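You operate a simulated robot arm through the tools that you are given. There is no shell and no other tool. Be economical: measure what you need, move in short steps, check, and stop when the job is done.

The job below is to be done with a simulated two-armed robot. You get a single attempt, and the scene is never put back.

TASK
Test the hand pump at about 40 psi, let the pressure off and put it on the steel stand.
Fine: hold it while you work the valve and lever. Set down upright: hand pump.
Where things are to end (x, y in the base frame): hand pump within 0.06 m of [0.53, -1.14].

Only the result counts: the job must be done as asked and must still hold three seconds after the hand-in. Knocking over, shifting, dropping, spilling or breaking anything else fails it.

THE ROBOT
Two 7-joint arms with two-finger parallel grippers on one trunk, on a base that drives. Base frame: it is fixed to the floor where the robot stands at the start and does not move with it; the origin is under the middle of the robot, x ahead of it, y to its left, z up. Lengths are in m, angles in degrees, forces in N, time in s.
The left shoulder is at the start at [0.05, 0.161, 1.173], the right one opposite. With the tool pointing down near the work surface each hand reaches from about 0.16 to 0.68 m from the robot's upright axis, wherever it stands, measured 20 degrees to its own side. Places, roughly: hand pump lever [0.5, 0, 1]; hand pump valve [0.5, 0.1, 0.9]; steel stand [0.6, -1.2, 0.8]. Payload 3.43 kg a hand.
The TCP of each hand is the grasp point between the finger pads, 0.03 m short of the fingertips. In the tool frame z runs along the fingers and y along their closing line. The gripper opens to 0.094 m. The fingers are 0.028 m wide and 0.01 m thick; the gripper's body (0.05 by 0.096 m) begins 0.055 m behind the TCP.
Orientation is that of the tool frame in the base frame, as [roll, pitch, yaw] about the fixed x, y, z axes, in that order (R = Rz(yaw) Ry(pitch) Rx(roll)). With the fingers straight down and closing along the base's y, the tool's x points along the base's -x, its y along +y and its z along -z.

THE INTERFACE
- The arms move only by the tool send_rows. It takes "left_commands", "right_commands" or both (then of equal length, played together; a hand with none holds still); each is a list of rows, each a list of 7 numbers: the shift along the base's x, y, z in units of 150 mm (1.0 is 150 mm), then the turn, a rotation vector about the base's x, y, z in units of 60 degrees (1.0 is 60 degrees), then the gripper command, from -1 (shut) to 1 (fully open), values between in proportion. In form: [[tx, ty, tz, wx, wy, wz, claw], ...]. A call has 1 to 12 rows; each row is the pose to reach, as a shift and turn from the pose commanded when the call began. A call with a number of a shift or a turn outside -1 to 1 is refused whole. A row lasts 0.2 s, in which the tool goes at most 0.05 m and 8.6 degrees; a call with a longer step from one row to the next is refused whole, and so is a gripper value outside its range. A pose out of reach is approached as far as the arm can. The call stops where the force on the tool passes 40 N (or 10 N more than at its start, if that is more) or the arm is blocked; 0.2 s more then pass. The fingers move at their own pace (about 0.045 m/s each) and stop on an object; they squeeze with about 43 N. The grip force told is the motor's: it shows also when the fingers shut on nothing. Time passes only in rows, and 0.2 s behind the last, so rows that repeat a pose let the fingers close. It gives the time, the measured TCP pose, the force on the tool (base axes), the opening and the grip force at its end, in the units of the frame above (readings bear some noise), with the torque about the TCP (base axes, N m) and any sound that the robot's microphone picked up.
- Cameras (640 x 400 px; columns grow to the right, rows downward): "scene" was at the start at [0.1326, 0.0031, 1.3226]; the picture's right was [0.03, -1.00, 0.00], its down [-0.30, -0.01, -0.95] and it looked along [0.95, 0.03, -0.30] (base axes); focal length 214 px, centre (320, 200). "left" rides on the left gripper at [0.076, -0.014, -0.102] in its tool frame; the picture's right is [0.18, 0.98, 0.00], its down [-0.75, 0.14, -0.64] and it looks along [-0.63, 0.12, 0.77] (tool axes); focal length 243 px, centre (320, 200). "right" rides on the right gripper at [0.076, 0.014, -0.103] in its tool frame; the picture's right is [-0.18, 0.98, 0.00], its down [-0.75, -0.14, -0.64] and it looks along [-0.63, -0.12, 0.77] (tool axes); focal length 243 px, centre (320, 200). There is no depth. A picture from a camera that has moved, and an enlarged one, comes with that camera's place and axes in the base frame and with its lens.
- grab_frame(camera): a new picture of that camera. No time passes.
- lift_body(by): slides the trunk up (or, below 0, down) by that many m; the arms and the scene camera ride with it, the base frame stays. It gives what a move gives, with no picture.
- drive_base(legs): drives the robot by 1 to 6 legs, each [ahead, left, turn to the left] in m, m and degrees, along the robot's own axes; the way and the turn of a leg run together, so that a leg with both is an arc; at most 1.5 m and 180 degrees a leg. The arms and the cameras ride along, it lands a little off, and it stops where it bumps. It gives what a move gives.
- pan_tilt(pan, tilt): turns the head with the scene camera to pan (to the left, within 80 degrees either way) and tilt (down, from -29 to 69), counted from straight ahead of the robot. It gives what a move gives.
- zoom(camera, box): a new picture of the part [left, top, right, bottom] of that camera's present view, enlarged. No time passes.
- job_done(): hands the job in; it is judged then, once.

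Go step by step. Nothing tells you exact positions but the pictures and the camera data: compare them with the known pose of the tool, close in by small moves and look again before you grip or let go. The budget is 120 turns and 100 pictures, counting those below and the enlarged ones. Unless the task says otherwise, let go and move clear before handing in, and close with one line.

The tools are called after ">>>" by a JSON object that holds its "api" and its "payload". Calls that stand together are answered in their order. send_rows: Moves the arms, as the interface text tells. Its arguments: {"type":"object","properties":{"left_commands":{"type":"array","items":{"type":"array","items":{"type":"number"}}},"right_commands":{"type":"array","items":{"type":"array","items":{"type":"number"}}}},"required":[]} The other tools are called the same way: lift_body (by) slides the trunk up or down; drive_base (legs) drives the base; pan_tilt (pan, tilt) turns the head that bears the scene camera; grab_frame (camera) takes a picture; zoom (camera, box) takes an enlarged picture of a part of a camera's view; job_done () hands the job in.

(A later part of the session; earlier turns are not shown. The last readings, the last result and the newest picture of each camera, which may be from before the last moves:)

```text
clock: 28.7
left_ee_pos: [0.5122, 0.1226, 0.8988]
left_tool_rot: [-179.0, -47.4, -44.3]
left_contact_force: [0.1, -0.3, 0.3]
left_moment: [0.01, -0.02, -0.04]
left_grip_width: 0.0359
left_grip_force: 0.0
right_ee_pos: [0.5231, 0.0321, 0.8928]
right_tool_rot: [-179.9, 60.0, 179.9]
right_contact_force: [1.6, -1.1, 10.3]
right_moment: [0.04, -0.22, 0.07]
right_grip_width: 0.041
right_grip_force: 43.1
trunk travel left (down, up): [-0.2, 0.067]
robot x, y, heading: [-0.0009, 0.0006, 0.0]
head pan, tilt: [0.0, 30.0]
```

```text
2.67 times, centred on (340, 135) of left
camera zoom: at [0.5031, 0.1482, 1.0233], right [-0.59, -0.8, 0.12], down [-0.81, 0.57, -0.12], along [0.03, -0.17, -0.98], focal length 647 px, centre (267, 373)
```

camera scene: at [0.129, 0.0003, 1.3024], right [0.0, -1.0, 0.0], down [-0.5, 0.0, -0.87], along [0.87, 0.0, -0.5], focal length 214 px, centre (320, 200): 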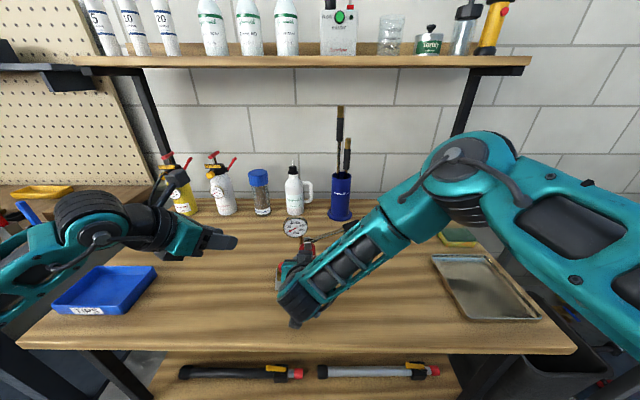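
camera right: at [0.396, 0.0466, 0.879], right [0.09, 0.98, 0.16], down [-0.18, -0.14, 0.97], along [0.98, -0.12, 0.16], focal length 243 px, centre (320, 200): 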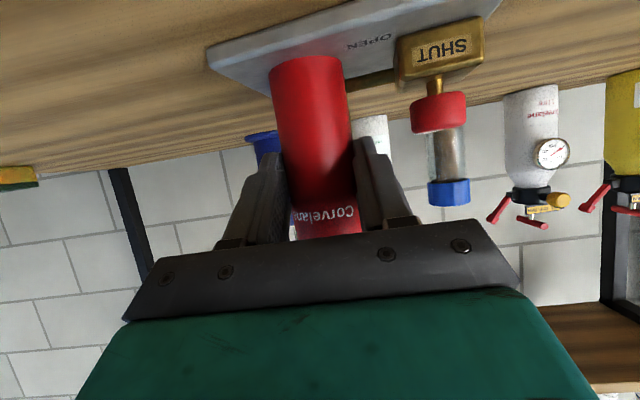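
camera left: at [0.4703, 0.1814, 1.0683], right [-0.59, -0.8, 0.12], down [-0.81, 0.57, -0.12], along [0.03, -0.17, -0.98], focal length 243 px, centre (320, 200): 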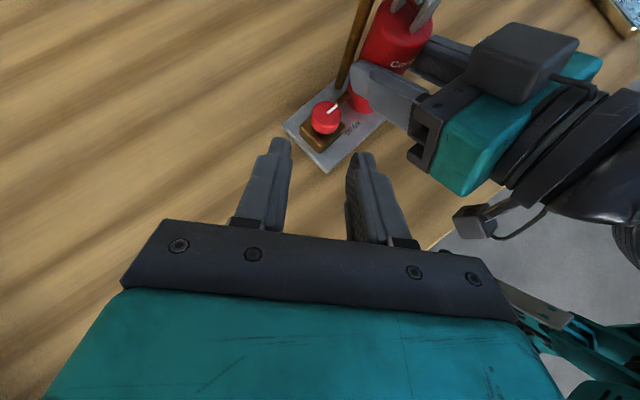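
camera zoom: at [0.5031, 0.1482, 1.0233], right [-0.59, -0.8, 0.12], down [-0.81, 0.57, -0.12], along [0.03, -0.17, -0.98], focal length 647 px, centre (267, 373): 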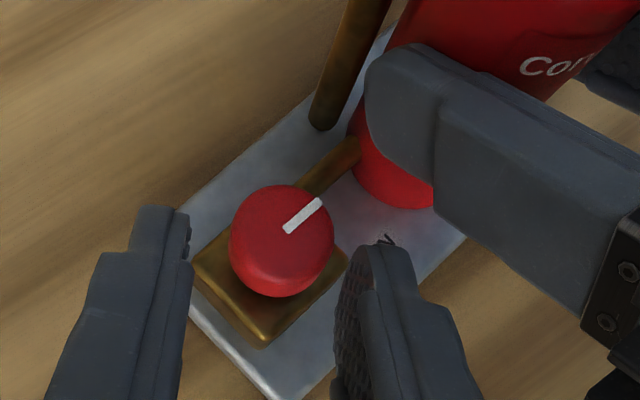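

The view shows the knob about 3 mm to the image's right of the finger midline. Correcting for that as I finish the approach, with fingers narrowed slightly.

>>> {"api": "send_rows", "payload": {"left_commands": [[0.025, -0.05, -0.04, 0, 0, 0, -0.32], [0.05, -0.08, -0.075, 0, 0, 0, -0.32], [0.075, -0.108, -0.108, 0, 0, 0, -0.32]]}}

>>> {"api": "zoom", "payload": {"camera": "left", "box": [220, 60, 460, 210]}}

```text
clock: 29.5
left_ee_pos: [0.5232, 0.1058, 0.8832]
left_tool_rot: [-179.0, -47.5, -44.2]
left_contact_force: [0.0, -0.2, 0.6]
left_moment: [-0.02, 0.05, -0.01]
left_grip_width: 0.0321
left_grip_force: 0.0
right_ee_pos: [0.5222, 0.0319, 0.8949]
right_tool_rot: [-180.0, 60.1, 179.9]
right_contact_force: [1.4, -0.2, 9.3]
right_moment: [-0.03, -0.21, -0.01]
right_grip_width: 0.0409
right_grip_force: 42.8
trunk travel left (down, up): [-0.2, 0.067]
robot x, y, heading: [-0.0026, 0.0042, -0.1]
head pan, tilt: [0.0, 30.0]
```

```text
2.67 times, centred on (340, 135) of left
camera zoom: at [0.5132, 0.131, 1.0077], right [-0.59, -0.8, 0.12], down [-0.81, 0.57, -0.12], along [0.03, -0.17, -0.98], focal length 647 px, centre (267, 373)
```

zoom: 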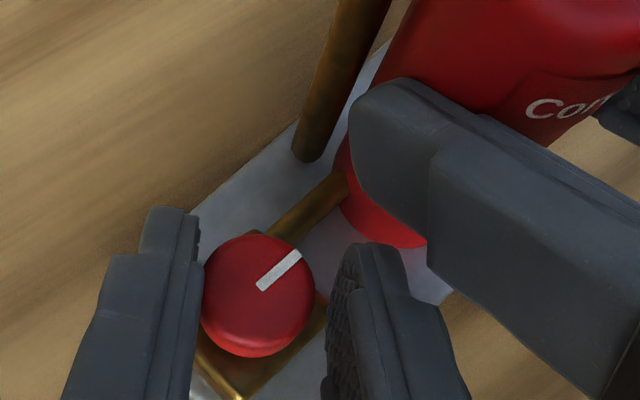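

The knob is well between the pads. Closing on it, then turning clockwise 50° about its axis.

>>> {"api": "send_rows", "payload": {"left_commands": [[0, 0, 0, 0, 0, 0, -1], [0, 0, 0, 0, 0, 0, -1], [0, 0, 0, 0, 0, 0, -1]]}}

>>> {"api": "send_rows", "payload": {"left_commands": [[0.0078, 0.0065, 0, 0, 0, -0.138, -1], [0.0165, 0.0118, 0, 0, 0, -0.277, -1], [0.0261, 0.016, 0, 0, 0, -0.415, -1], [0.0354, 0.0187, 0, 0, 0, -0.55, -1], [0.0453, 0.0204, 0, 0, 0, -0.69, -1], [0.0553, 0.0208, 0, 0, 0, -0.83, -1]]}}

>>> {"api": "zoom", "payload": {"camera": "left", "box": [220, 60, 460, 210]}}

```text
clock: 30.3
left_ee_pos: [0.523, 0.1057, 0.8833]
left_tool_rot: [-178.7, -47.5, -44.2]
left_contact_force: [10.1, 7.9, 0.2]
left_moment: [-0.21, -0.03, 0.19]
left_grip_width: 0.0253
left_grip_force: 42.9
right_ee_pos: [0.5232, 0.0322, 0.8936]
right_tool_rot: [-179.7, 60.0, 180.0]
right_contact_force: [-6.8, -5.7, 15.3]
right_moment: [0.03, -0.34, 0.39]
right_grip_width: 0.0409
right_grip_force: 42.5
trunk travel left (down, up): [-0.2, 0.067]
robot x, y, heading: [0.0021, -0.0001, -0.0]
head pan, tilt: [0.0, 30.0]
```

```text
clock: 31.7
left_ee_pos: [0.5315, 0.1091, 0.8832]
left_tool_rot: [-178.6, -47.3, -93.9]
left_contact_force: [11.8, 22.6, 10.6]
left_moment: [0.54, 0.34, 0.19]
left_grip_width: 0.0253
left_grip_force: 43.5
right_ee_pos: [0.5236, 0.0316, 0.8947]
right_tool_rot: [-179.7, 60.1, -180.0]
right_contact_force: [-5.5, -14.4, 9.5]
right_moment: [0.08, -0.38, 0.11]
right_grip_width: 0.0408
right_grip_force: 42.7
trunk travel left (down, up): [-0.2, 0.067]
robot x, y, heading: [0.0021, 0.0017, 0.3]
head pan, tilt: [0.0, 30.0]
```

```text
2.67 times, centred on (340, 135) of left
camera zoom: at [0.5454, 0.1329, 1.0083], right [-0.99, -0.07, 0.12], down [-0.09, 0.99, -0.12], along [-0.11, -0.13, -0.99], focal length 647 px, centre (267, 373)
```

zoom: 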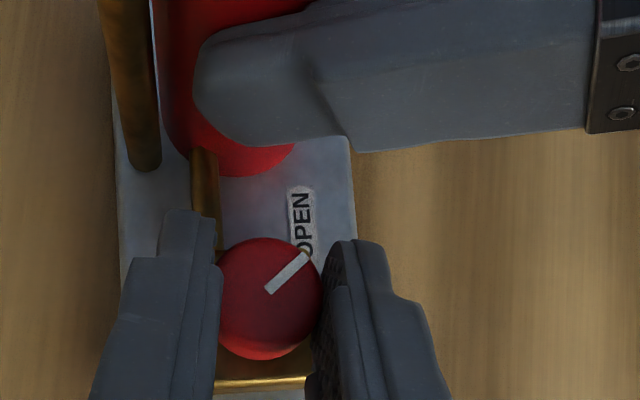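

The knob turned 50° with the hand and the mark moved with it. Turning the remaining ~43° toward SHUT, easing the side load.

>>> {"api": "send_rows", "payload": {"left_commands": [[0.011, 0.012, 0, 0, 0, -0.125, -1], [0.022, 0.01, 0, 0, 0, -0.25, -1], [0.03, 0.008, 0, 0, 0, -0.375, -1], [0.039, 0.004, 0, 0, 0, -0.5, -1], [0.046, 0, 0, 0, 0, -0.625, -1], [0.053, -0.005, 0, 0, 0, -0.74, -1]]}}

>>> {"api": "zoom", "payload": {"camera": "left", "box": [220, 60, 460, 210]}}

```text
clock: 33.1
left_ee_pos: [0.5216, 0.1071, 0.8839]
left_tool_rot: [-178.5, -47.2, -137.6]
left_contact_force: [-0.8, 2.8, 4.0]
left_moment: [0.02, 0.2, 0.16]
left_grip_width: 0.0254
left_grip_force: 42.8
left hand out of reach, approached as far as the arm can: row 5, 6
right_ee_pos: [0.5188, 0.04, 0.8944]
right_tool_rot: [179.8, 59.9, -179.1]
right_contact_force: [-2.6, 1.9, 1.4]
right_moment: [-0.39, -0.71, 0.06]
right_grip_width: 0.041
right_grip_force: 43.3
trunk travel left (down, up): [-0.2, 0.067]
robot x, y, heading: [0.0021, -0.0005, 0.1]
head pan, tilt: [0.0, 30.0]
stopped in row 6 (right hand): the force on the tool passed its limit (the readings are from after the stop); the commanded pose is now the measured one
```

```text
2.67 times, centred on (340, 135) of left
camera zoom: at [0.5458, 0.1162, 1.0092], right [-0.77, 0.63, 0.12], down [0.62, 0.78, -0.12], along [-0.16, -0.02, -0.99], focal length 647 px, centre (267, 373)
```

zoom: 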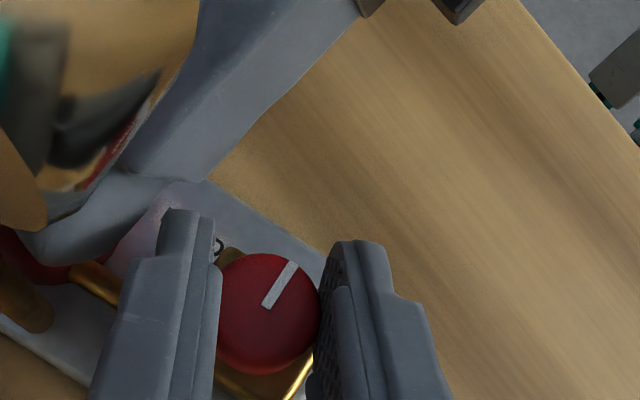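

The knob has turned roughly 77–90°, but the mark may still be short of SHUT. Letting go and backing off to look.

>>> {"api": "send_rows", "payload": {"left_commands": [[0, 0, 0, 0, 0, 0, -0.32], [0, 0, 0, 0, 0, 0, -0.32], [0.02, 0.04, 0.05, 0, 0, 0, -0.32], [0.06, 0.12, 0.14, 0, 0, 0, -0.32], [0.1, 0.22, 0.26, 0, 0, 0, -0.32], [0.14, 0.35, 0.4, 0, 0, 0, -0.32]]}}

>>> {"api": "grab_frame", "payload": {"camera": "left"}}

>>> {"api": "zoom", "payload": {"camera": "right", "box": [260, 0, 580, 200]}}

```text
clock: 34.5
left_ee_pos: [0.5406, 0.1618, 0.946]
left_tool_rot: [-178.3, -47.1, -137.6]
left_contact_force: [-0.1, -0.9, 0.0]
left_moment: [-0.01, 0.02, -0.03]
left_grip_width: 0.0321
left_grip_force: 0.1
left hand out of reach, approached as far as the arm can: row 6
right_ee_pos: [0.5183, 0.0401, 0.8924]
right_tool_rot: [179.8, 59.9, -179.3]
right_contact_force: [-0.6, 0.6, 1.7]
right_moment: [-0.19, -0.33, 0.04]
right_grip_width: 0.0411
right_grip_force: 42.9
trunk travel left (down, up): [-0.2, 0.067]
robot x, y, heading: [-0.0005, 0.0028, -0.1]
head pan, tilt: [0.0, 30.0]
```

```text
63 pictures are left
camera left: at [0.5646, 0.1682, 1.071], right [-0.77, 0.63, 0.12], down [0.62, 0.78, -0.12], along [-0.16, -0.02, -0.99], focal length 243 px, centre (320, 200)
```

left: 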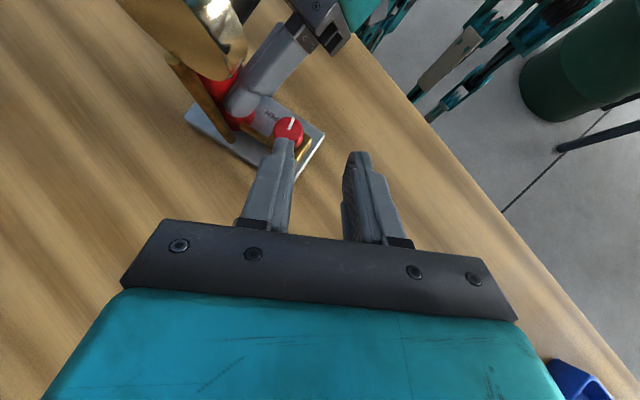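

```text
2.00 times, centred on (420, 100) of right
camera zoom: at [0.3915, 0.0505, 0.8791], right [0.08, 0.98, 0.16], down [-0.17, -0.15, 0.97], along [0.98, -0.1, 0.16], focal length 485 px, centre (120, 400)
```

zoom: 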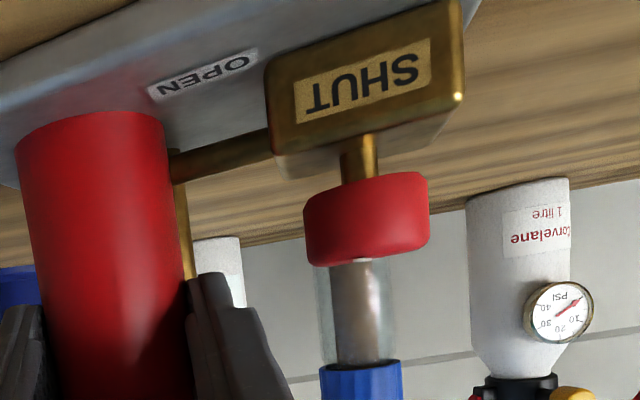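

By triangulation the pump has yawed about 10° within the round grip, so the mark may actually be close to SHUT. I'll zoom to compare the mark with the plate edges.

>>> {"api": "zoom", "payload": {"camera": "left", "box": [180, 80, 340, 180]}}

```text
4.00 times, centred on (260, 130) of left
camera zoom: at [0.5646, 0.1682, 1.071], right [-0.77, 0.63, 0.12], down [0.62, 0.78, -0.12], along [-0.16, -0.02, -0.99], focal length 970 px, centre (560, 480)
```

zoom: 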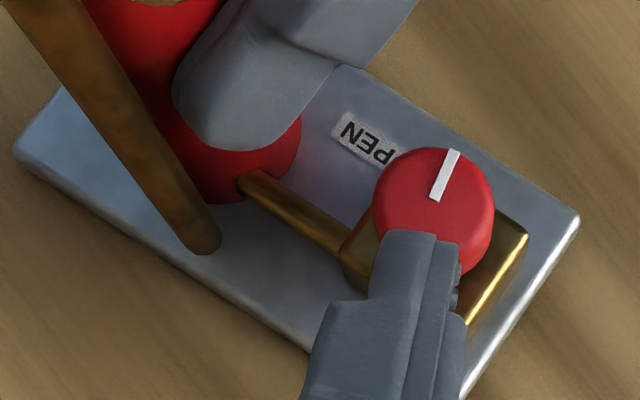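

The mark is about 10° short of square to the plate, so a little more turn is needed. I'll re-yaw the left hand and take a second grip on the knob, now at about (0.518, 0.1035).

>>> {"api": "send_rows", "payload": {"left_commands": [[0, 0.05, 0, 0, 0, 0.14, -0.32], [-0.04, 0.08, 0, 0, 0, 0.28, -0.32], [-0.08, 0.08, 0, 0, 0, 0.42, -0.32], [-0.12, 0.07, 0, 0, 0, 0.56, -0.32], [-0.17, 0.05, -0.03, 0, 0, 0.7, -0.32], [-0.21, 0.03, -0.06, 0, 0, 0.84, -0.32], [-0.25, 0.03, -0.09, 0, 0, 0.98, -0.32]]}}

>>> {"api": "zoom", "payload": {"camera": "left", "box": [200, 40, 440, 190]}}

```text
clock: 36.1
left_ee_pos: [0.5004, 0.1663, 0.9327]
left_tool_rot: [-178.3, -47.2, -78.7]
left_contact_force: [0.7, 0.4, -0.4]
left_moment: [-0.01, 0.02, 0.0]
left_grip_width: 0.032
left_grip_force: 0.0
right_ee_pos: [0.5198, 0.0384, 0.8927]
right_tool_rot: [179.7, 59.7, -179.2]
right_contact_force: [0.3, -1.5, 1.1]
right_moment: [-0.4, -0.36, -0.12]
right_grip_width: 0.041
right_grip_force: 43.2
trunk travel left (down, up): [-0.2, 0.067]
robot x, y, heading: [0.0042, 0.0005, 0.0]
head pan, tilt: [0.0, 30.0]
```

```text
2.67 times, centred on (320, 115) of left
camera zoom: at [0.5067, 0.192, 1.059], right [-0.94, -0.33, 0.12], down [-0.35, 0.93, -0.12], along [-0.07, -0.15, -0.99], focal length 647 px, centre (320, 427)
```

zoom: 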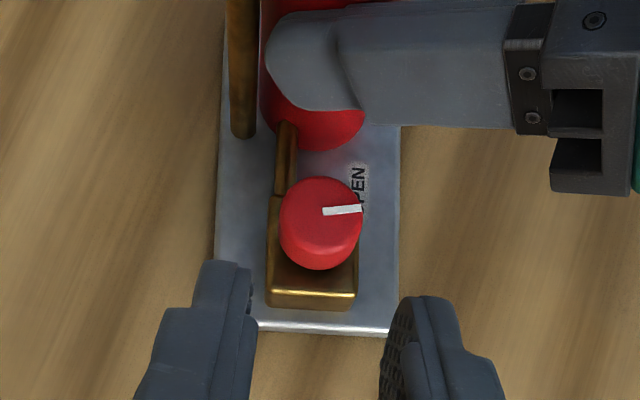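

Confirmed: the mark is about 10° short of SHUT, and the knob is on the finger midline. Advancing onto it.

>>> {"api": "send_rows", "payload": {"left_commands": [[0.02, -0.1, -0.095, 0, 0, 0, -0.32], [0.04, -0.19, -0.18, 0, 0, 0, -0.32], [0.06, -0.27, -0.26, 0, 0, 0, -0.32], [0.077, -0.347, -0.33, 0, 0, 0, -0.32]]}}

>>> {"api": "zoom", "payload": {"camera": "left", "box": [200, 40, 440, 190]}}

```text
clock: 37.1
left_ee_pos: [0.5126, 0.1139, 0.8821]
left_tool_rot: [-178.5, -47.2, -78.8]
left_contact_force: [-0.3, 0.4, -0.2]
left_moment: [0.0, -0.03, 0.01]
left_grip_width: 0.032
left_grip_force: 0.1
right_ee_pos: [0.5186, 0.0374, 0.8928]
right_tool_rot: [179.6, 59.8, -179.3]
right_contact_force: [-0.1, -3.7, 0.0]
right_moment: [-0.5, -0.36, -0.19]
right_grip_width: 0.0407
right_grip_force: 43.2
trunk travel left (down, up): [-0.2, 0.067]
robot x, y, heading: [-0.0025, 0.0029, -0.1]
head pan, tilt: [0.0, 30.0]
```

```text
2.67 times, centred on (320, 115) of left
camera zoom: at [0.5192, 0.1392, 1.0076], right [-0.94, -0.33, 0.12], down [-0.35, 0.93, -0.12], along [-0.07, -0.15, -0.99], focal length 647 px, centre (320, 427)
```

zoom: 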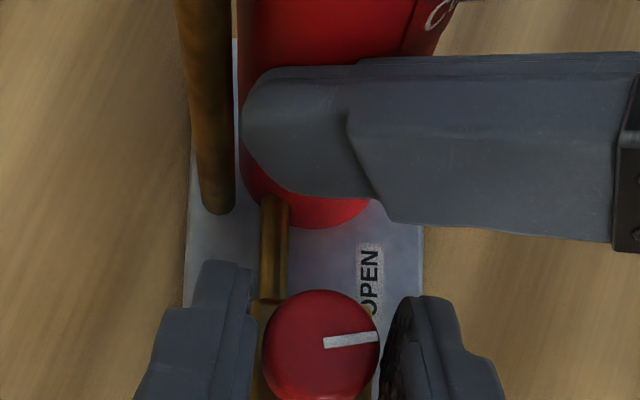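

Aligned. Close and turn clockwise another ~20°.

>>> {"api": "send_rows", "payload": {"left_commands": [[0, 0, 0, 0, 0, 0, -1], [0, 0, 0, 0, 0, 0, -1], [0, 0, 0, 0, 0, 0, -1], [0.009, 0.001, 0, 0, 0, -0.12, -1], [0.018, 0.001, 0, 0, 0, -0.24, -1], [0.025, 0, 0, 0, 0, -0.34, -1]]}}

>>> {"api": "zoom", "payload": {"camera": "left", "box": [200, 40, 440, 190]}}

```text
clock: 38.5
left_ee_pos: [0.518, 0.1123, 0.883]
left_tool_rot: [-178.5, -47.1, -99.2]
left_contact_force: [1.6, -0.8, 0.0]
left_moment: [-0.18, 0.68, 0.35]
left_grip_width: 0.0251
left_grip_force: 43.2
right_ee_pos: [0.5187, 0.0381, 0.8924]
right_tool_rot: [179.5, 59.7, -179.4]
right_contact_force: [-0.5, -0.9, 2.5]
right_moment: [-0.02, -0.51, -0.24]
right_grip_width: 0.0409
right_grip_force: 42.8
trunk travel left (down, up): [-0.2, 0.067]
robot x, y, heading: [-0.001, 0.0024, 0.1]
head pan, tilt: [0.0, 30.0]
```

```text
2.67 times, centred on (320, 115) of left
camera zoom: at [0.5325, 0.1355, 1.0078], right [-0.99, 0.01, 0.12], down [0.0, 0.99, -0.12], along [-0.12, -0.12, -0.99], focal length 647 px, centre (320, 427)
```

zoom: 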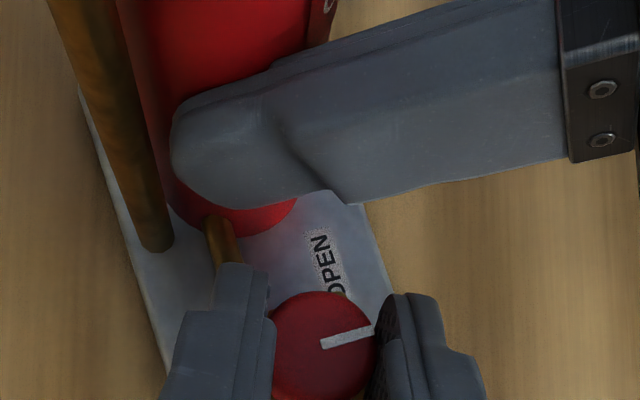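

Mark is now within roughly 5° of square. One more ~10° nudge to make sure it's at the stop.

>>> {"api": "send_rows", "payload": {"left_commands": [[0.009, -0.002, 0, 0, 0, -0.12, -1], [0.015, -0.004, 0, 0, 0, -0.22, -1], [0.015, -0.004, 0, 0, 0, -0.22, -1]]}}

>>> {"api": "zoom", "payload": {"camera": "left", "box": [200, 40, 440, 190]}}

```text
clock: 39.3
left_ee_pos: [0.5201, 0.1119, 0.8837]
left_tool_rot: [-178.4, -47.1, -112.5]
left_contact_force: [8.2, 1.4, -0.8]
left_moment: [0.31, 0.1, 0.31]
left_grip_width: 0.0254
left_grip_force: 42.9
right_ee_pos: [0.5189, 0.038, 0.8929]
right_tool_rot: [179.7, 59.6, -179.2]
right_contact_force: [-4.6, -2.2, 6.3]
right_moment: [-0.25, -0.09, 0.32]
right_grip_width: 0.0409
right_grip_force: 42.9
trunk travel left (down, up): [-0.2, 0.067]
robot x, y, heading: [-0.0031, -0.003, -0.0]
head pan, tilt: [0.0, 30.0]
```

```text
2.67 times, centred on (320, 115) of left
camera zoom: at [0.5387, 0.1301, 1.0081], right [-0.96, 0.24, 0.12], down [0.23, 0.97, -0.12], along [-0.14, -0.09, -0.99], focal length 647 px, centre (320, 427)
```

zoom: 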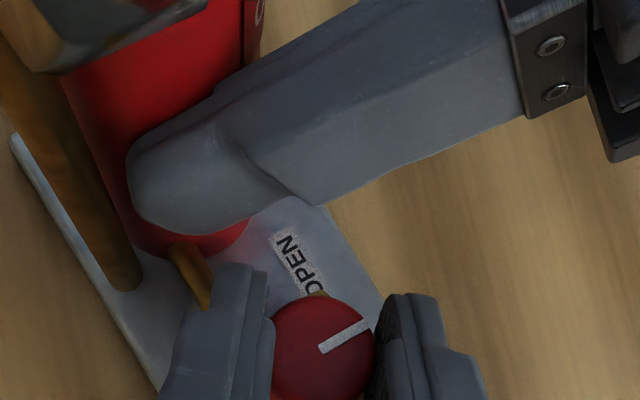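

The mark is now square to the plate: valve shut. Letting go and backing the left hand off and up.

>>> {"api": "send_rows", "payload": {"left_commands": [[0, 0, 0, 0, 0, 0, -0.32], [0, 0, 0, 0, 0, 0, -0.32], [0.01, 0.06, 0.06, 0, 0, 0, -0.32], [0.03, 0.16, 0.16, 0, 0, 0, -0.32], [0.06, 0.32, 0.3, 0, 0, 0, -0.32], [0.06, 0.45, 0.5, 0, 0, 0, -0.32], [0.06, 0.55, 0.75, 0, 0, 0, 0], [0.0, 0.6, 1, 0, 0, 0, 0]]}}

>>> {"api": "grab_frame", "payload": {"camera": "scene"}}

>>> {"api": "grab_frame", "payload": {"camera": "left"}}

```text
clock: 41.1
left_ee_pos: [0.5188, 0.2041, 1.0332]
left_tool_rot: [-178.4, -47.1, -112.5]
left_contact_force: [0.2, 0.3, 0.3]
left_moment: [-0.02, -0.01, -0.01]
left_grip_width: 0.047
left_grip_force: 0.1
right_ee_pos: [0.519, 0.0389, 0.8929]
right_tool_rot: [179.7, 59.7, -179.3]
right_contact_force: [-2.5, 1.6, 2.3]
right_moment: [-0.22, -0.12, 0.05]
right_grip_width: 0.0412
right_grip_force: 42.6
trunk travel left (down, up): [-0.2, 0.067]
robot x, y, heading: [-0.0001, 0.0023, -0.1]
head pan, tilt: [0.0, 30.0]
```

```text
56 pictures are left
camera scene: at [0.1291, 0.0004, 1.3023], right [0.0, -1.0, 0.0], down [-0.5, 0.0, -0.87], along [0.87, 0.0, -0.5], focal length 214 px, centre (320, 200)
```

scene: 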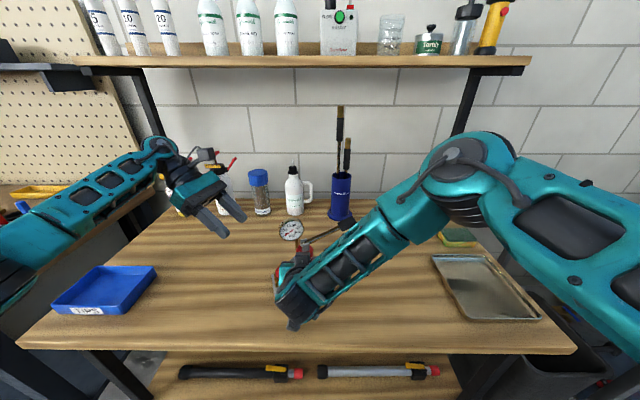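

```text
55 pictures are left
camera left: at [0.5369, 0.2221, 1.1572], right [-0.96, 0.24, 0.12], down [0.23, 0.97, -0.12], along [-0.14, -0.09, -0.99], focal length 243 px, centre (320, 200)
```

left: 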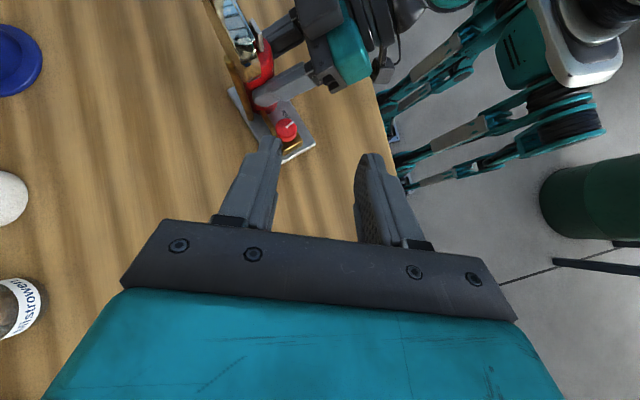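

The left hand is clear. I'll bring it upright above the bench, then over the lever handle (about (0.57, -0.063, 0.985)), high enough to pass over the gauge.

>>> {"api": "send_rows", "payload": {"left_commands": [[0.05, 0, 0.15, 0.121, -0.05, 0, 0], [0.1, 0, 0.3, 0.242, -0.1, 0, 0], [0.15, 0, 0.45, 0.363, -0.15, 0, 0], [0.2, 0, 0.6, 0.483, -0.2, 0, 0], [0.25, 0, 0.7, 0.604, -0.25, 0, 0], [0.3, 0, 0.8, 0.725, -0.3, 0, 0]]}}

>>> {"api": "send_rows", "payload": {"left_commands": [[0, -0.2, 0, 0, 0, 0.115, 0.2], [0, -0.4, 0, 0, 0, 0.23, 0.2], [0, -0.6, 0, 0, 0, 0.345, 0.2], [0, -0.8, 0, 0, 0, 0.46, 0.2], [0, -1, 0, 0, 0, 0.567, 0.2]]}}

>>> {"api": "grab_frame", "payload": {"camera": "scene"}}

>>> {"api": "grab_frame", "payload": {"camera": "left"}}

```text
clock: 42.5
left_ee_pos: [0.5618, 0.2029, 1.1534]
left_tool_rot: [-178.5, 0.2, -112.5]
left_contact_force: [0.0, 0.0, 0.2]
left_moment: [0.0, 0.0, -0.01]
left_grip_width: 0.0471
left_grip_force: 0.1
right_ee_pos: [0.519, 0.0391, 0.8936]
right_tool_rot: [179.6, 59.7, -179.3]
right_contact_force: [-3.2, 0.2, 0.8]
right_moment: [-0.37, 0.06, -0.09]
right_grip_width: 0.0411
right_grip_force: 42.5
trunk travel left (down, up): [-0.2, 0.067]
robot x, y, heading: [-0.0, -0.0002, -0.0]
head pan, tilt: [0.0, 30.0]
```

```text
clock: 43.7
left_ee_pos: [0.5606, 0.0511, 1.1511]
left_tool_rot: [-178.3, 0.0, -78.2]
left_contact_force: [0.0, -0.1, 0.1]
left_moment: [0.02, 0.0, -0.01]
left_grip_width: 0.0561
left_grip_force: 0.1
right_ee_pos: [0.5187, 0.038, 0.8933]
right_tool_rot: [179.6, 59.7, -179.2]
right_contact_force: [-1.9, -1.3, -1.3]
right_moment: [-0.34, 0.0, -0.03]
right_grip_width: 0.0411
right_grip_force: 43.0
trunk travel left (down, up): [-0.2, 0.067]
robot x, y, heading: [-0.0007, -0.0002, -0.1]
head pan, tilt: [0.0, 30.0]
```

```text
54 pictures are left
camera scene: at [0.1295, 0.0, 1.3023], right [0.0, -1.0, 0.0], down [-0.5, 0.0, -0.87], along [0.87, 0.0, -0.5], focal length 214 px, centre (320, 200)
```

scene: 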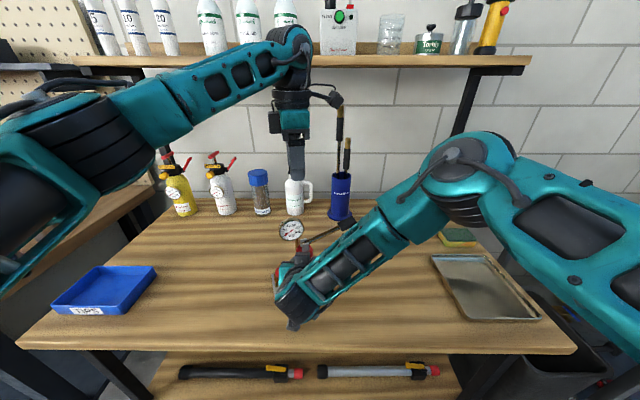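

```text
53 pictures are left
camera left: at [0.5867, -0.0211, 1.2529], right [-0.92, -0.38, -0.03], down [-0.31, 0.71, 0.64], along [-0.22, 0.6, -0.77], focal length 243 px, centre (320, 200)
```

left: 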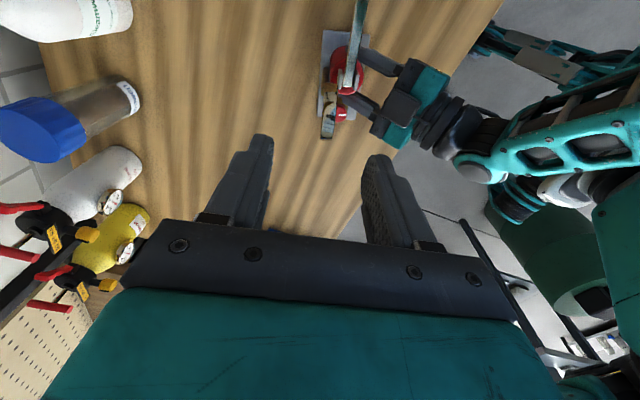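

The left arm passes freely over. Moving over the handle and down part way.

>>> {"api": "send_rows", "payload": {"left_commands": [[0.01, -0.25, 0, 0, 0, 0, 0.2], [0.02, -0.5, 0, 0, 0, 0, 0.2], [0.03, -0.76, 0, 0, 0, 0, 0.2], [0.03, -0.76, -0.25, 0, 0, 0, 0.2], [0.03, -0.76, -0.5, 0, 0, 0, 0.2]]}}

>>> {"api": "zoom", "payload": {"camera": "scene", "box": [240, 150, 420, 270]}}

>>> {"api": "grab_frame", "payload": {"camera": "left"}}

```text
clock: 44.9
left_ee_pos: [0.5682, -0.0641, 1.075]
left_tool_rot: [-178.4, -0.1, -78.5]
left_contact_force: [-1.3, -0.1, -1.0]
left_moment: [0.01, -0.02, -0.01]
left_grip_width: 0.0565
left_grip_force: 0.1
left hand out of reach, approached as far as the arm can: row 3, 4
right_ee_pos: [0.5191, 0.0393, 0.8939]
right_tool_rot: [179.7, 59.8, -179.3]
right_contact_force: [1.1, -1.3, -2.1]
right_moment: [-0.34, -0.09, -0.09]
right_grip_width: 0.0412
right_grip_force: 42.7
trunk travel left (down, up): [-0.2, 0.067]
robot x, y, heading: [0.0023, -0.0034, -0.0]
head pan, tilt: [0.0, 30.0]
```

```text
3.33 times, centred on (330, 210) of scene
camera zoom: at [0.1297, 0.0002, 1.3023], right [0.0, -1.0, 0.0], down [-0.5, 0.0, -0.87], along [0.87, 0.0, -0.5], focal length 715 px, centre (287, 167)
```

zoom: 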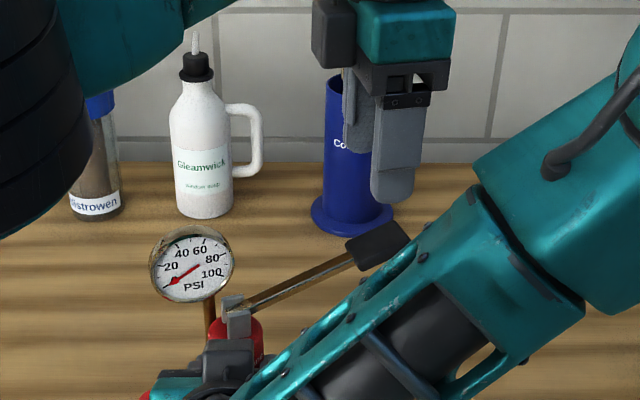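

```text
51 pictures are left
camera left: at [0.5926, -0.1354, 1.1776], right [-0.93, -0.38, -0.03], down [-0.31, 0.71, 0.64], along [-0.22, 0.6, -0.77], focal length 243 px, centre (320, 200)
```

left: 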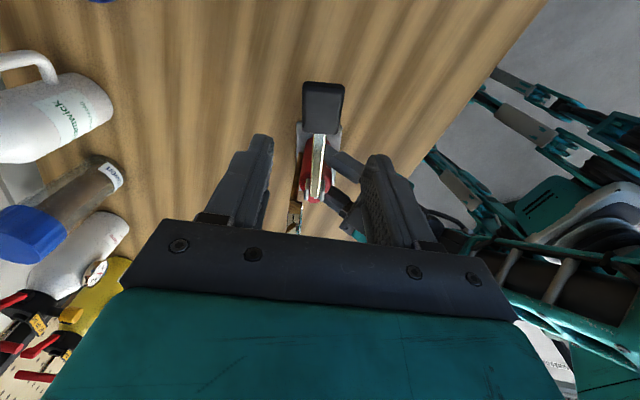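

The handle lies on the finger midline at about (0.572, -0.073, 0.97). Lowering the open fingers around it.

>>> {"api": "send_rows", "payload": {"left_commands": [[0.007, -0.03, -0.2, 0, 0, 0, 0.2], [0.013, -0.065, -0.4, 0, 0, 0, 0.2], [0.013, -0.065, -0.55, 0, 0, 0, 0.2], [0.013, -0.065, -0.667, 0, 0, 0, 0.2]]}}

>>> {"api": "zoom", "payload": {"camera": "scene", "box": [240, 150, 420, 270]}}

>>> {"api": "zoom", "payload": {"camera": "left", "box": [200, 60, 440, 210]}}

```text
clock: 45.9
left_ee_pos: [0.5714, -0.0732, 0.9768]
left_tool_rot: [-178.5, -0.1, -78.4]
left_contact_force: [-0.4, -0.2, -0.8]
left_moment: [0.03, -0.01, -0.03]
left_grip_width: 0.0562
left_grip_force: 0.1
right_ee_pos: [0.5183, 0.0385, 0.893]
right_tool_rot: [179.6, 59.7, -179.2]
right_contact_force: [0.4, -1.5, -1.6]
right_moment: [-0.43, -0.12, -0.05]
right_grip_width: 0.041
right_grip_force: 42.8
trunk travel left (down, up): [-0.2, 0.067]
robot x, y, heading: [0.0029, -0.0046, 0.1]
head pan, tilt: [0.0, 30.0]
```

```text
3.33 times, centred on (330, 210) of scene
camera zoom: at [0.1296, 0.0001, 1.3023], right [0.0, -1.0, 0.0], down [-0.5, 0.0, -0.87], along [0.87, 0.0, -0.5], focal length 715 px, centre (287, 167)
```

zoom: 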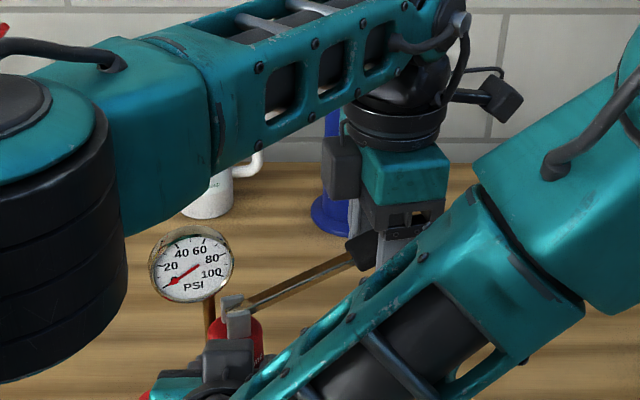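

```text
2.67 times, centred on (320, 135) of left
camera zoom: at [0.597, -0.1442, 1.0779], right [-0.93, -0.38, -0.03], down [-0.31, 0.71, 0.64], along [-0.22, 0.6, -0.77], focal length 647 px, centre (320, 373)
```

zoom: 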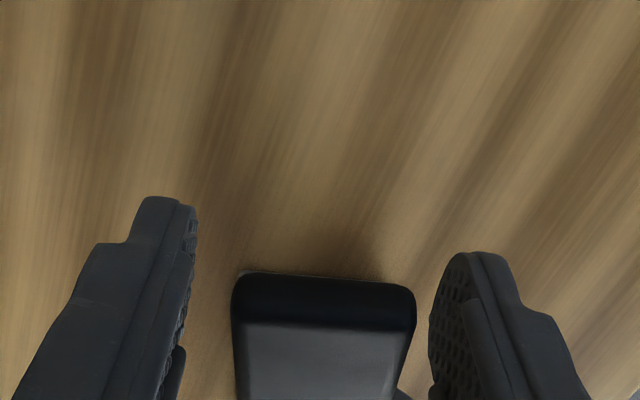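

The handle is centred between the pads. Closing on it.

>>> {"api": "send_rows", "payload": {"left_commands": [[0, 0, 0, 0, 0, 0, -1], [0, 0, 0, 0, 0, 0, -1], [0, 0, 0, 0, 0, 0, -1], [0, 0, 0, 0, 0, 0, -1]]}}

```text
clock: 46.9
left_ee_pos: [0.5702, -0.0719, 0.9764]
left_tool_rot: [-178.5, 0.1, -78.5]
left_contact_force: [-3.0, -0.8, 0.2]
left_moment: [-0.19, 0.42, 0.84]
left_grip_width: 0.0377
left_grip_force: 43.0
right_ee_pos: [0.5192, 0.0379, 0.8942]
right_tool_rot: [179.6, 59.7, -179.3]
right_contact_force: [1.7, -0.2, -0.4]
right_moment: [-0.47, -0.06, -0.48]
right_grip_width: 0.041
right_grip_force: 43.2
trunk travel left (down, up): [-0.2, 0.067]
robot x, y, heading: [-0.0009, 0.0025, -0.2]
head pan, tilt: [0.0, 30.0]
```

Gripped. Now a first partial down-stroke, swinging about the pivot by 16°.

>>> {"api": "send_rows", "payload": {"left_commands": [[0.003, -0.012, -0.054, 0.065, 0.018, 0, -1], [0.006, -0.022, -0.108, 0.129, 0.035, 0, -1], [0.007, -0.026, -0.163, 0.193, 0.052, 0, -1], [0.0077, -0.028, -0.218, 0.257, 0.07, 0, -1]]}}

>>> {"api": "zoom", "payload": {"camera": "scene", "box": [240, 190, 400, 290]}}

```text
clock: 47.9
left_ee_pos: [0.5403, -0.0461, 0.9548]
left_tool_rot: [-179.2, 15.9, -78.3]
left_contact_force: [12.2, -9.2, 0.1]
left_moment: [-0.9, -0.21, -0.24]
left_grip_width: 0.0357
left_grip_force: 43.2
left hand out of reach, approached as far as the arm can: row 1, 2, 3, 4
right_ee_pos: [0.5173, 0.0376, 0.8936]
right_tool_rot: [179.5, 59.9, -179.7]
right_contact_force: [-12.7, 11.1, 6.7]
right_moment: [-0.26, -0.14, -0.6]
right_grip_width: 0.0414
right_grip_force: 43.2
trunk travel left (down, up): [-0.2, 0.067]
robot x, y, heading: [-0.0002, 0.0003, -0.1]
head pan, tilt: [0.0, 30.0]
```

```text
4.00 times, centred on (320, 240) of scene
camera zoom: at [0.1293, -0.0001, 1.3021], right [0.0, -1.0, 0.0], down [-0.5, 0.0, -0.87], along [0.87, 0.0, -0.5], focal length 858 px, centre (320, 40)
```

zoom: 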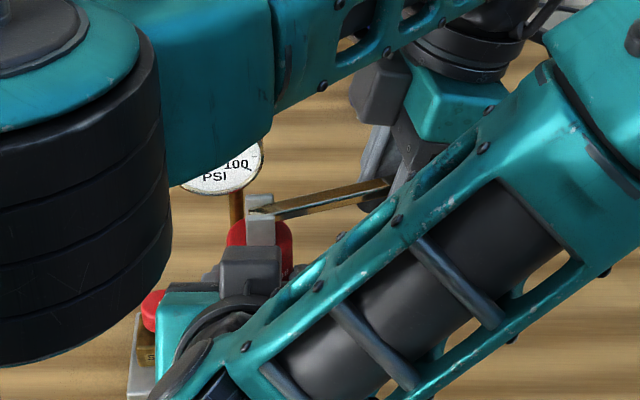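

Tilting that way exceeds the left arm's reach, so I'll keep the hand upright. Opening and going back to the upright pose above the handle to see whether the lever springs back.

>>> {"api": "send_rows", "payload": {"left_commands": [[0, 0, 0, 0, 0, 0, 0.2], [0, 0, 0, 0, 0, 0, 0.2], [0, 0, 0, 0, 0, 0, 0.2], [-0.002, 0.01, 0.11, -0.129, -0.035, 0, 0.2], [-0.0077, 0.028, 0.3, -0.257, -0.07, 0, 0.2], [-0.0077, 0.028, 0.5, -0.257, -0.07, 0, 0.2], [-0.0077, 0.028, 0.72, -0.257, -0.07, 0, 0.2]]}}

>>> {"api": "zoom", "payload": {"camera": "scene", "box": [240, 190, 400, 290]}}

>>> {"api": "grab_frame", "payload": {"camera": "left"}}

```text
clock: 49.5
left_ee_pos: [0.5415, -0.0436, 1.0652]
left_tool_rot: [-178.4, 0.0, -78.4]
left_contact_force: [1.1, 0.8, 1.1]
left_moment: [0.0, 0.01, 0.02]
left_grip_width: 0.0567
left_grip_force: 0.1
right_ee_pos: [0.5182, 0.039, 0.8931]
right_tool_rot: [179.5, 59.7, -179.3]
right_contact_force: [1.3, -2.5, 3.7]
right_moment: [-0.64, 0.2, 0.09]
right_grip_width: 0.0412
right_grip_force: 42.6
trunk travel left (down, up): [-0.2, 0.067]
robot x, y, heading: [0.0017, -0.0042, 0.1]
head pan, tilt: [0.0, 30.0]
```

```text
4.00 times, centred on (320, 240) of scene
camera zoom: at [0.1294, 0.0001, 1.3023], right [0.0, -1.0, 0.0], down [-0.5, 0.0, -0.87], along [0.87, 0.0, -0.5], focal length 858 px, centre (320, 40)
```

zoom: 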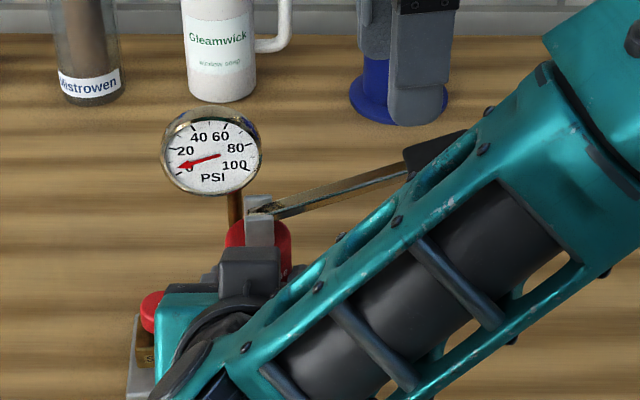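

```text
46 pictures are left
camera left: at [0.5676, -0.116, 1.1669], right [-0.93, -0.38, -0.03], down [-0.31, 0.71, 0.64], along [-0.22, 0.6, -0.77], focal length 243 px, centre (320, 200)
```

left: 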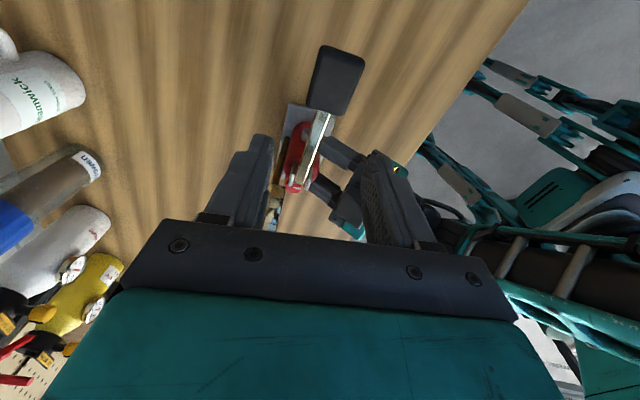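

The lever stays partly down and the pump has swung back so the lever now points straight to -y (handle about (0.548, -0.074, 0.973)). I'll realign the upright hand with it, above first.

>>> {"api": "send_rows", "payload": {"left_commands": [[0.02, -0.1, 0, 0, 0, -0.08, 0.2], [0.05, -0.2, -0.1, 0, 0, -0.165, 0.2], [0.05, -0.2, -0.25, 0, 0, -0.165, 0.2]]}}

>>> {"api": "grab_frame", "payload": {"camera": "left"}}

```text
clock: 50.3
left_ee_pos: [0.5504, -0.0744, 1.0279]
left_tool_rot: [-178.4, 0.0, -88.3]
left_contact_force: [0.4, -0.1, 0.0]
left_moment: [0.02, 0.01, -0.02]
left_grip_width: 0.0565
left_grip_force: 0.1
right_ee_pos: [0.5195, 0.0386, 0.8932]
right_tool_rot: [179.7, 59.6, -179.3]
right_contact_force: [2.3, 0.5, 2.4]
right_moment: [-0.53, 0.13, 0.02]
right_grip_width: 0.041
right_grip_force: 43.3
trunk travel left (down, up): [-0.2, 0.067]
robot x, y, heading: [0.0032, -0.0006, -0.0]
head pan, tilt: [0.0, 30.0]
```

```text
45 pictures are left
camera left: at [0.5635, -0.1502, 1.1306], right [-0.98, -0.21, -0.03], down [-0.18, 0.75, 0.64], along [-0.11, 0.63, -0.77], focal length 243 px, centre (320, 200)
```

left: 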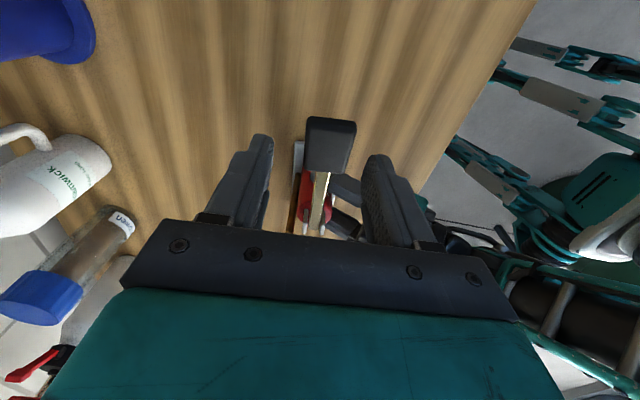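

Handle is ~7 mm off toward -x; shifting that and lowering around it, then closing.

>>> {"api": "send_rows", "payload": {"left_commands": [[-0.045, 0, -0.05, 0, 0, 0, 0.2], [-0.045, 0, -0.2, 0, 0, 0, 0.2], [-0.045, 0, -0.36, 0, 0, 0, 0.2], [-0.045, 0, -0.36, 0, 0, 0, -1], [-0.045, 0, -0.36, 0, 0, 0, -1], [-0.045, 0, -0.36, 0, 0, 0, -1], [-0.045, 0, -0.36, 0, 0, 0, -1]]}}

>>> {"api": "zoom", "payload": {"camera": "scene", "box": [240, 190, 400, 290]}}

```text
clock: 51.9
left_ee_pos: [0.541, -0.0733, 0.9714]
left_tool_rot: [-178.3, 0.0, -88.4]
left_contact_force: [3.3, 0.0, 4.2]
left_moment: [0.09, 0.34, 0.48]
left_grip_width: 0.0359
left_grip_force: 42.8
right_ee_pos: [0.5176, 0.0381, 0.8927]
right_tool_rot: [179.6, 59.8, -179.4]
right_contact_force: [-1.4, -4.2, 4.2]
right_moment: [-0.61, -0.18, -0.62]
right_grip_width: 0.041
right_grip_force: 43.0
trunk travel left (down, up): [-0.2, 0.067]
robot x, y, heading: [-0.0026, 0.0053, -0.2]
head pan, tilt: [0.0, 30.0]
```

```text
4.00 times, centred on (320, 240) of scene
camera zoom: at [0.129, -0.0001, 1.3024], right [0.0, -1.0, 0.0], down [-0.5, 0.0, -0.87], along [0.87, 0.0, -0.5], focal length 858 px, centre (320, 40)
```

zoom: 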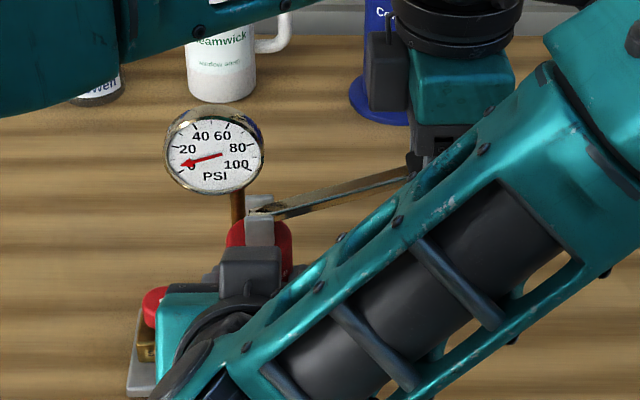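

Gripped, and the gauge is visible near 0. Pressing the handle down 4 cm with the hand upright.

>>> {"api": "send_rows", "payload": {"left_commands": [[0, -0.01, -0.07, 0, 0, 0, -1], [0, -0.018, -0.14, 0, 0, 0, -1], [0, -0.022, -0.2, 0, 0, 0, -1], [0, -0.022, -0.27, 0, 0, 0, -1]]}}

>>> {"api": "zoom", "payload": {"camera": "scene", "box": [240, 190, 400, 290]}}

```text
clock: 52.9
left_ee_pos: [0.5408, -0.0785, 0.9342]
left_tool_rot: [-178.3, 0.1, -88.5]
left_contact_force: [-5.1, -3.3, 15.3]
left_moment: [1.09, 0.25, 0.84]
left_grip_width: 0.0362
left_grip_force: 43.1
right_ee_pos: [0.5176, 0.0373, 0.8928]
right_tool_rot: [179.7, 59.8, -179.2]
right_contact_force: [9.7, -2.2, -4.3]
right_moment: [-0.69, 0.46, 0.19]
right_grip_width: 0.0411
right_grip_force: 43.3
trunk travel left (down, up): [-0.2, 0.067]
robot x, y, heading: [0.0033, 0.0003, 0.3]
head pan, tilt: [0.0, 30.0]
```

```text
4.00 times, centred on (320, 240) of scene
camera zoom: at [0.129, -0.0004, 1.3023], right [0.0, -1.0, 0.0], down [-0.5, 0.0, -0.87], along [0.87, 0.0, -0.5], focal length 858 px, centre (320, 40)
```

zoom: 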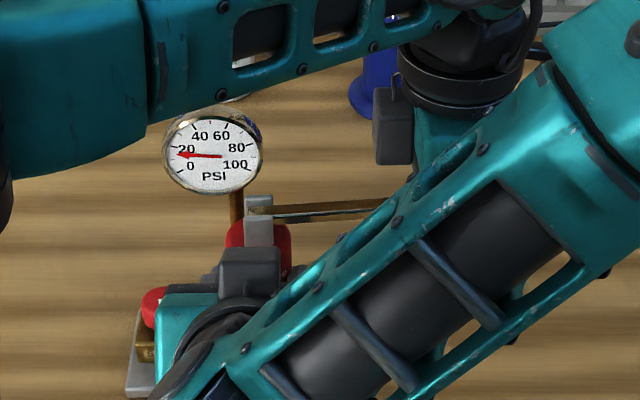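

Pressure rises: about 15 psi with the lever level. Continue down another 2.5 cm.

>>> {"api": "send_rows", "payload": {"left_commands": [[0, 0.003, -0.06, 0, 0, 0, -1], [0, 0.009, -0.12, 0, 0, 0, -1], [0, 0.016, -0.17, 0, 0, 0, -1]]}}

>>> {"api": "zoom", "payload": {"camera": "scene", "box": [240, 190, 400, 290]}}

```text
clock: 53.7
left_ee_pos: [0.5411, -0.0748, 0.9092]
left_tool_rot: [-178.2, 0.0, -88.3]
left_contact_force: [1.4, -7.4, 15.6]
left_moment: [1.16, 0.24, 0.55]
left_grip_width: 0.0358
left_grip_force: 43.0
right_ee_pos: [0.5188, 0.0384, 0.8927]
right_tool_rot: [179.5, 59.7, -179.3]
right_contact_force: [3.5, 1.5, -1.7]
right_moment: [-0.89, 0.29, -0.3]
right_grip_width: 0.041
right_grip_force: 43.1
trunk travel left (down, up): [-0.2, 0.067]
robot x, y, heading: [0.0003, 0.0007, -0.1]
head pan, tilt: [0.0, 30.0]
```

```text
4.00 times, centred on (320, 240) of scene
camera zoom: at [0.1289, -0.0001, 1.3024], right [0.0, -1.0, 0.0], down [-0.5, 0.0, -0.87], along [0.87, 0.0, -0.5], focal length 858 px, centre (320, 40)
```

zoom: 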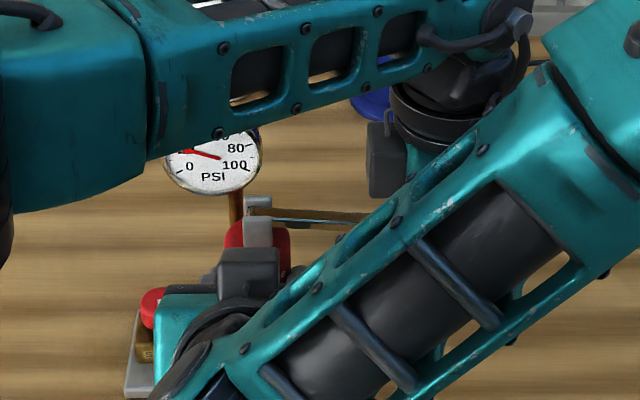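

Needle is a bit above 20. Now raising the lever for the next stroke and reading the gauge.

>>> {"api": "send_rows", "payload": {"left_commands": [[0, -0.01, 0.1, 0, 0, 0, -1], [0, -0.018, 0.2, 0, 0, 0, -1], [0, -0.016, 0.3, 0, 0, 0, -1], [0, 0.0, 0.4, 0, 0, 0, -1], [0, 0.015, 0.47, 0, 0, 0, -1], [0, 0.02, 0.5, 0, 0, 0, -1]]}}

>>> {"api": "zoom", "payload": {"camera": "scene", "box": [240, 190, 400, 290]}}

```text
clock: 55.1
left_ee_pos: [0.5408, -0.0719, 0.9803]
left_tool_rot: [-178.6, 0.2, -88.5]
left_contact_force: [-1.2, 7.4, -26.6]
left_moment: [-0.05, 0.04, 0.04]
left_grip_width: 0.036
left_grip_force: 42.8
right_ee_pos: [0.5209, 0.038, 0.8958]
right_tool_rot: [179.9, 60.3, -179.1]
right_contact_force: [2.8, -5.6, 25.1]
right_moment: [-1.88, -0.27, -0.17]
right_grip_width: 0.0419
right_grip_force: 42.8
trunk travel left (down, up): [-0.2, 0.067]
robot x, y, heading: [-0.0034, 0.0012, 0.2]
head pan, tilt: [0.0, 30.0]
```

```text
4.00 times, centred on (320, 240) of scene
camera zoom: at [0.1299, 0.0004, 1.3023], right [0.0, -1.0, 0.0], down [-0.5, 0.0, -0.87], along [0.87, 0.0, -0.5], focal length 858 px, centre (320, 40)
```

zoom: 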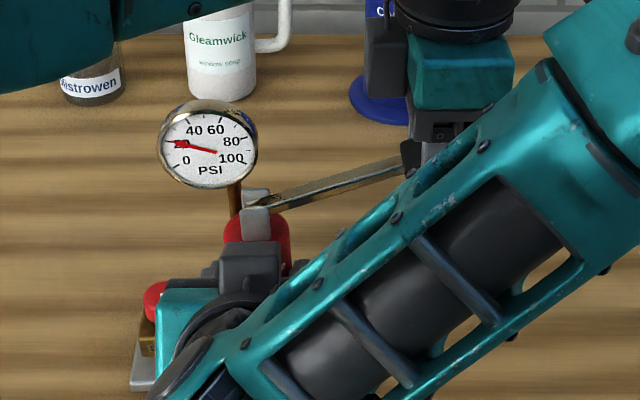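

Pressure holds at about 20 psi with the lever at its top. One more full stroke should bring ~40.

>>> {"api": "send_rows", "payload": {"left_commands": [[0, -0.01, -0.1, 0, 0, 0, -1], [0, -0.025, -0.2, 0, 0, 0, -1], [0, -0.035, -0.3, 0, 0, 0, -1], [0, -0.03, -0.4, 0, 0, 0, -1], [0, -0.02, -0.47, 0, 0, 0, -1], [0, -0.02, -0.47, 0, 0, 0, -1]]}}

>>> {"api": "zoom", "payload": {"camera": "scene", "box": [240, 190, 400, 290]}}

```text
clock: 56.5
left_ee_pos: [0.5393, -0.0746, 0.9125]
left_tool_rot: [-178.4, -0.1, -88.5]
left_contact_force: [6.2, -9.1, 15.1]
left_moment: [1.19, 0.35, -0.02]
left_grip_width: 0.0357
left_grip_force: 42.9
right_ee_pos: [0.5164, 0.0387, 0.8917]
right_tool_rot: [179.4, 59.4, -179.3]
right_contact_force: [-8.4, 2.4, -5.5]
right_moment: [-0.89, 0.47, -0.46]
right_grip_width: 0.0412
right_grip_force: 42.2
trunk travel left (down, up): [-0.2, 0.067]
robot x, y, heading: [-0.0008, 0.0002, 0.0]
head pan, tilt: [0.0, 30.0]
```

```text
4.00 times, centred on (320, 240) of scene
camera zoom: at [0.1287, -0.0002, 1.3023], right [0.0, -1.0, 0.0], down [-0.5, 0.0, -0.87], along [0.87, 0.0, -0.5], focal length 858 px, centre (320, 40)
```

zoom: 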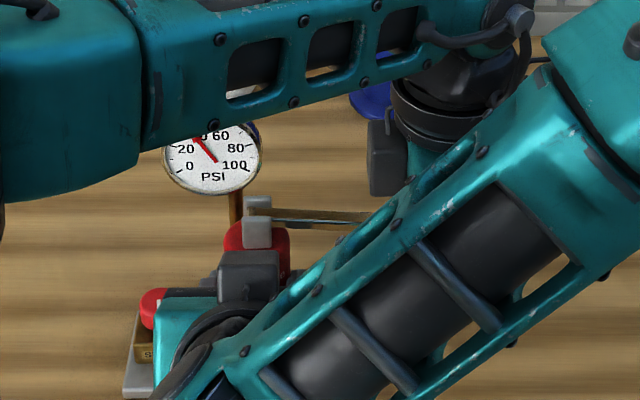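

Needle is close to 40. Raising the lever part way to clear the view and read it.

>>> {"api": "send_rows", "payload": {"left_commands": [[0, -0.01, 0.1, 0, 0, 0, -1], [0, -0.015, 0.2, 0, 0, 0, -1], [0, -0.01, 0.3, 0, 0, 0, -1], [0, 0.005, 0.38, 0, 0, 0, -1]]}}

>>> {"api": "zoom", "payload": {"camera": "scene", "box": [270, 205, 318, 245]}}

```text
clock: 57.5
left_ee_pos: [0.5395, -0.0718, 0.9655]
left_tool_rot: [-178.6, 0.2, -88.2]
left_contact_force: [4.0, 5.8, -18.1]
left_moment: [-1.09, -0.01, -0.24]
left_grip_width: 0.036
left_grip_force: 42.9
right_ee_pos: [0.5221, 0.0375, 0.895]
right_tool_rot: [179.9, 60.1, -179.2]
right_contact_force: [-4.0, -4.9, 9.9]
right_moment: [-0.56, -0.51, -0.36]
right_grip_width: 0.0409
right_grip_force: 43.7
trunk travel left (down, up): [-0.2, 0.067]
robot x, y, heading: [-0.0, 0.0053, -0.1]
head pan, tilt: [0.0, 30.0]
```

```text
10.00 times, centred on (294, 225) of scene
camera zoom: at [0.1302, 0.0004, 1.3021], right [0.0, -1.0, 0.0], down [-0.5, 0.0, -0.87], along [0.87, 0.0, -0.5], focal length 2145 px, centre (580, -50)
```

zoom: 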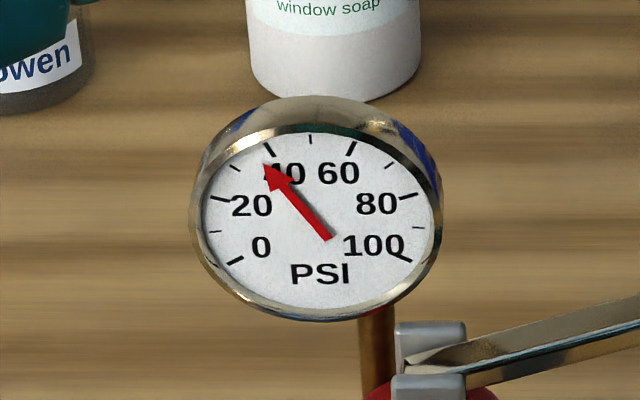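

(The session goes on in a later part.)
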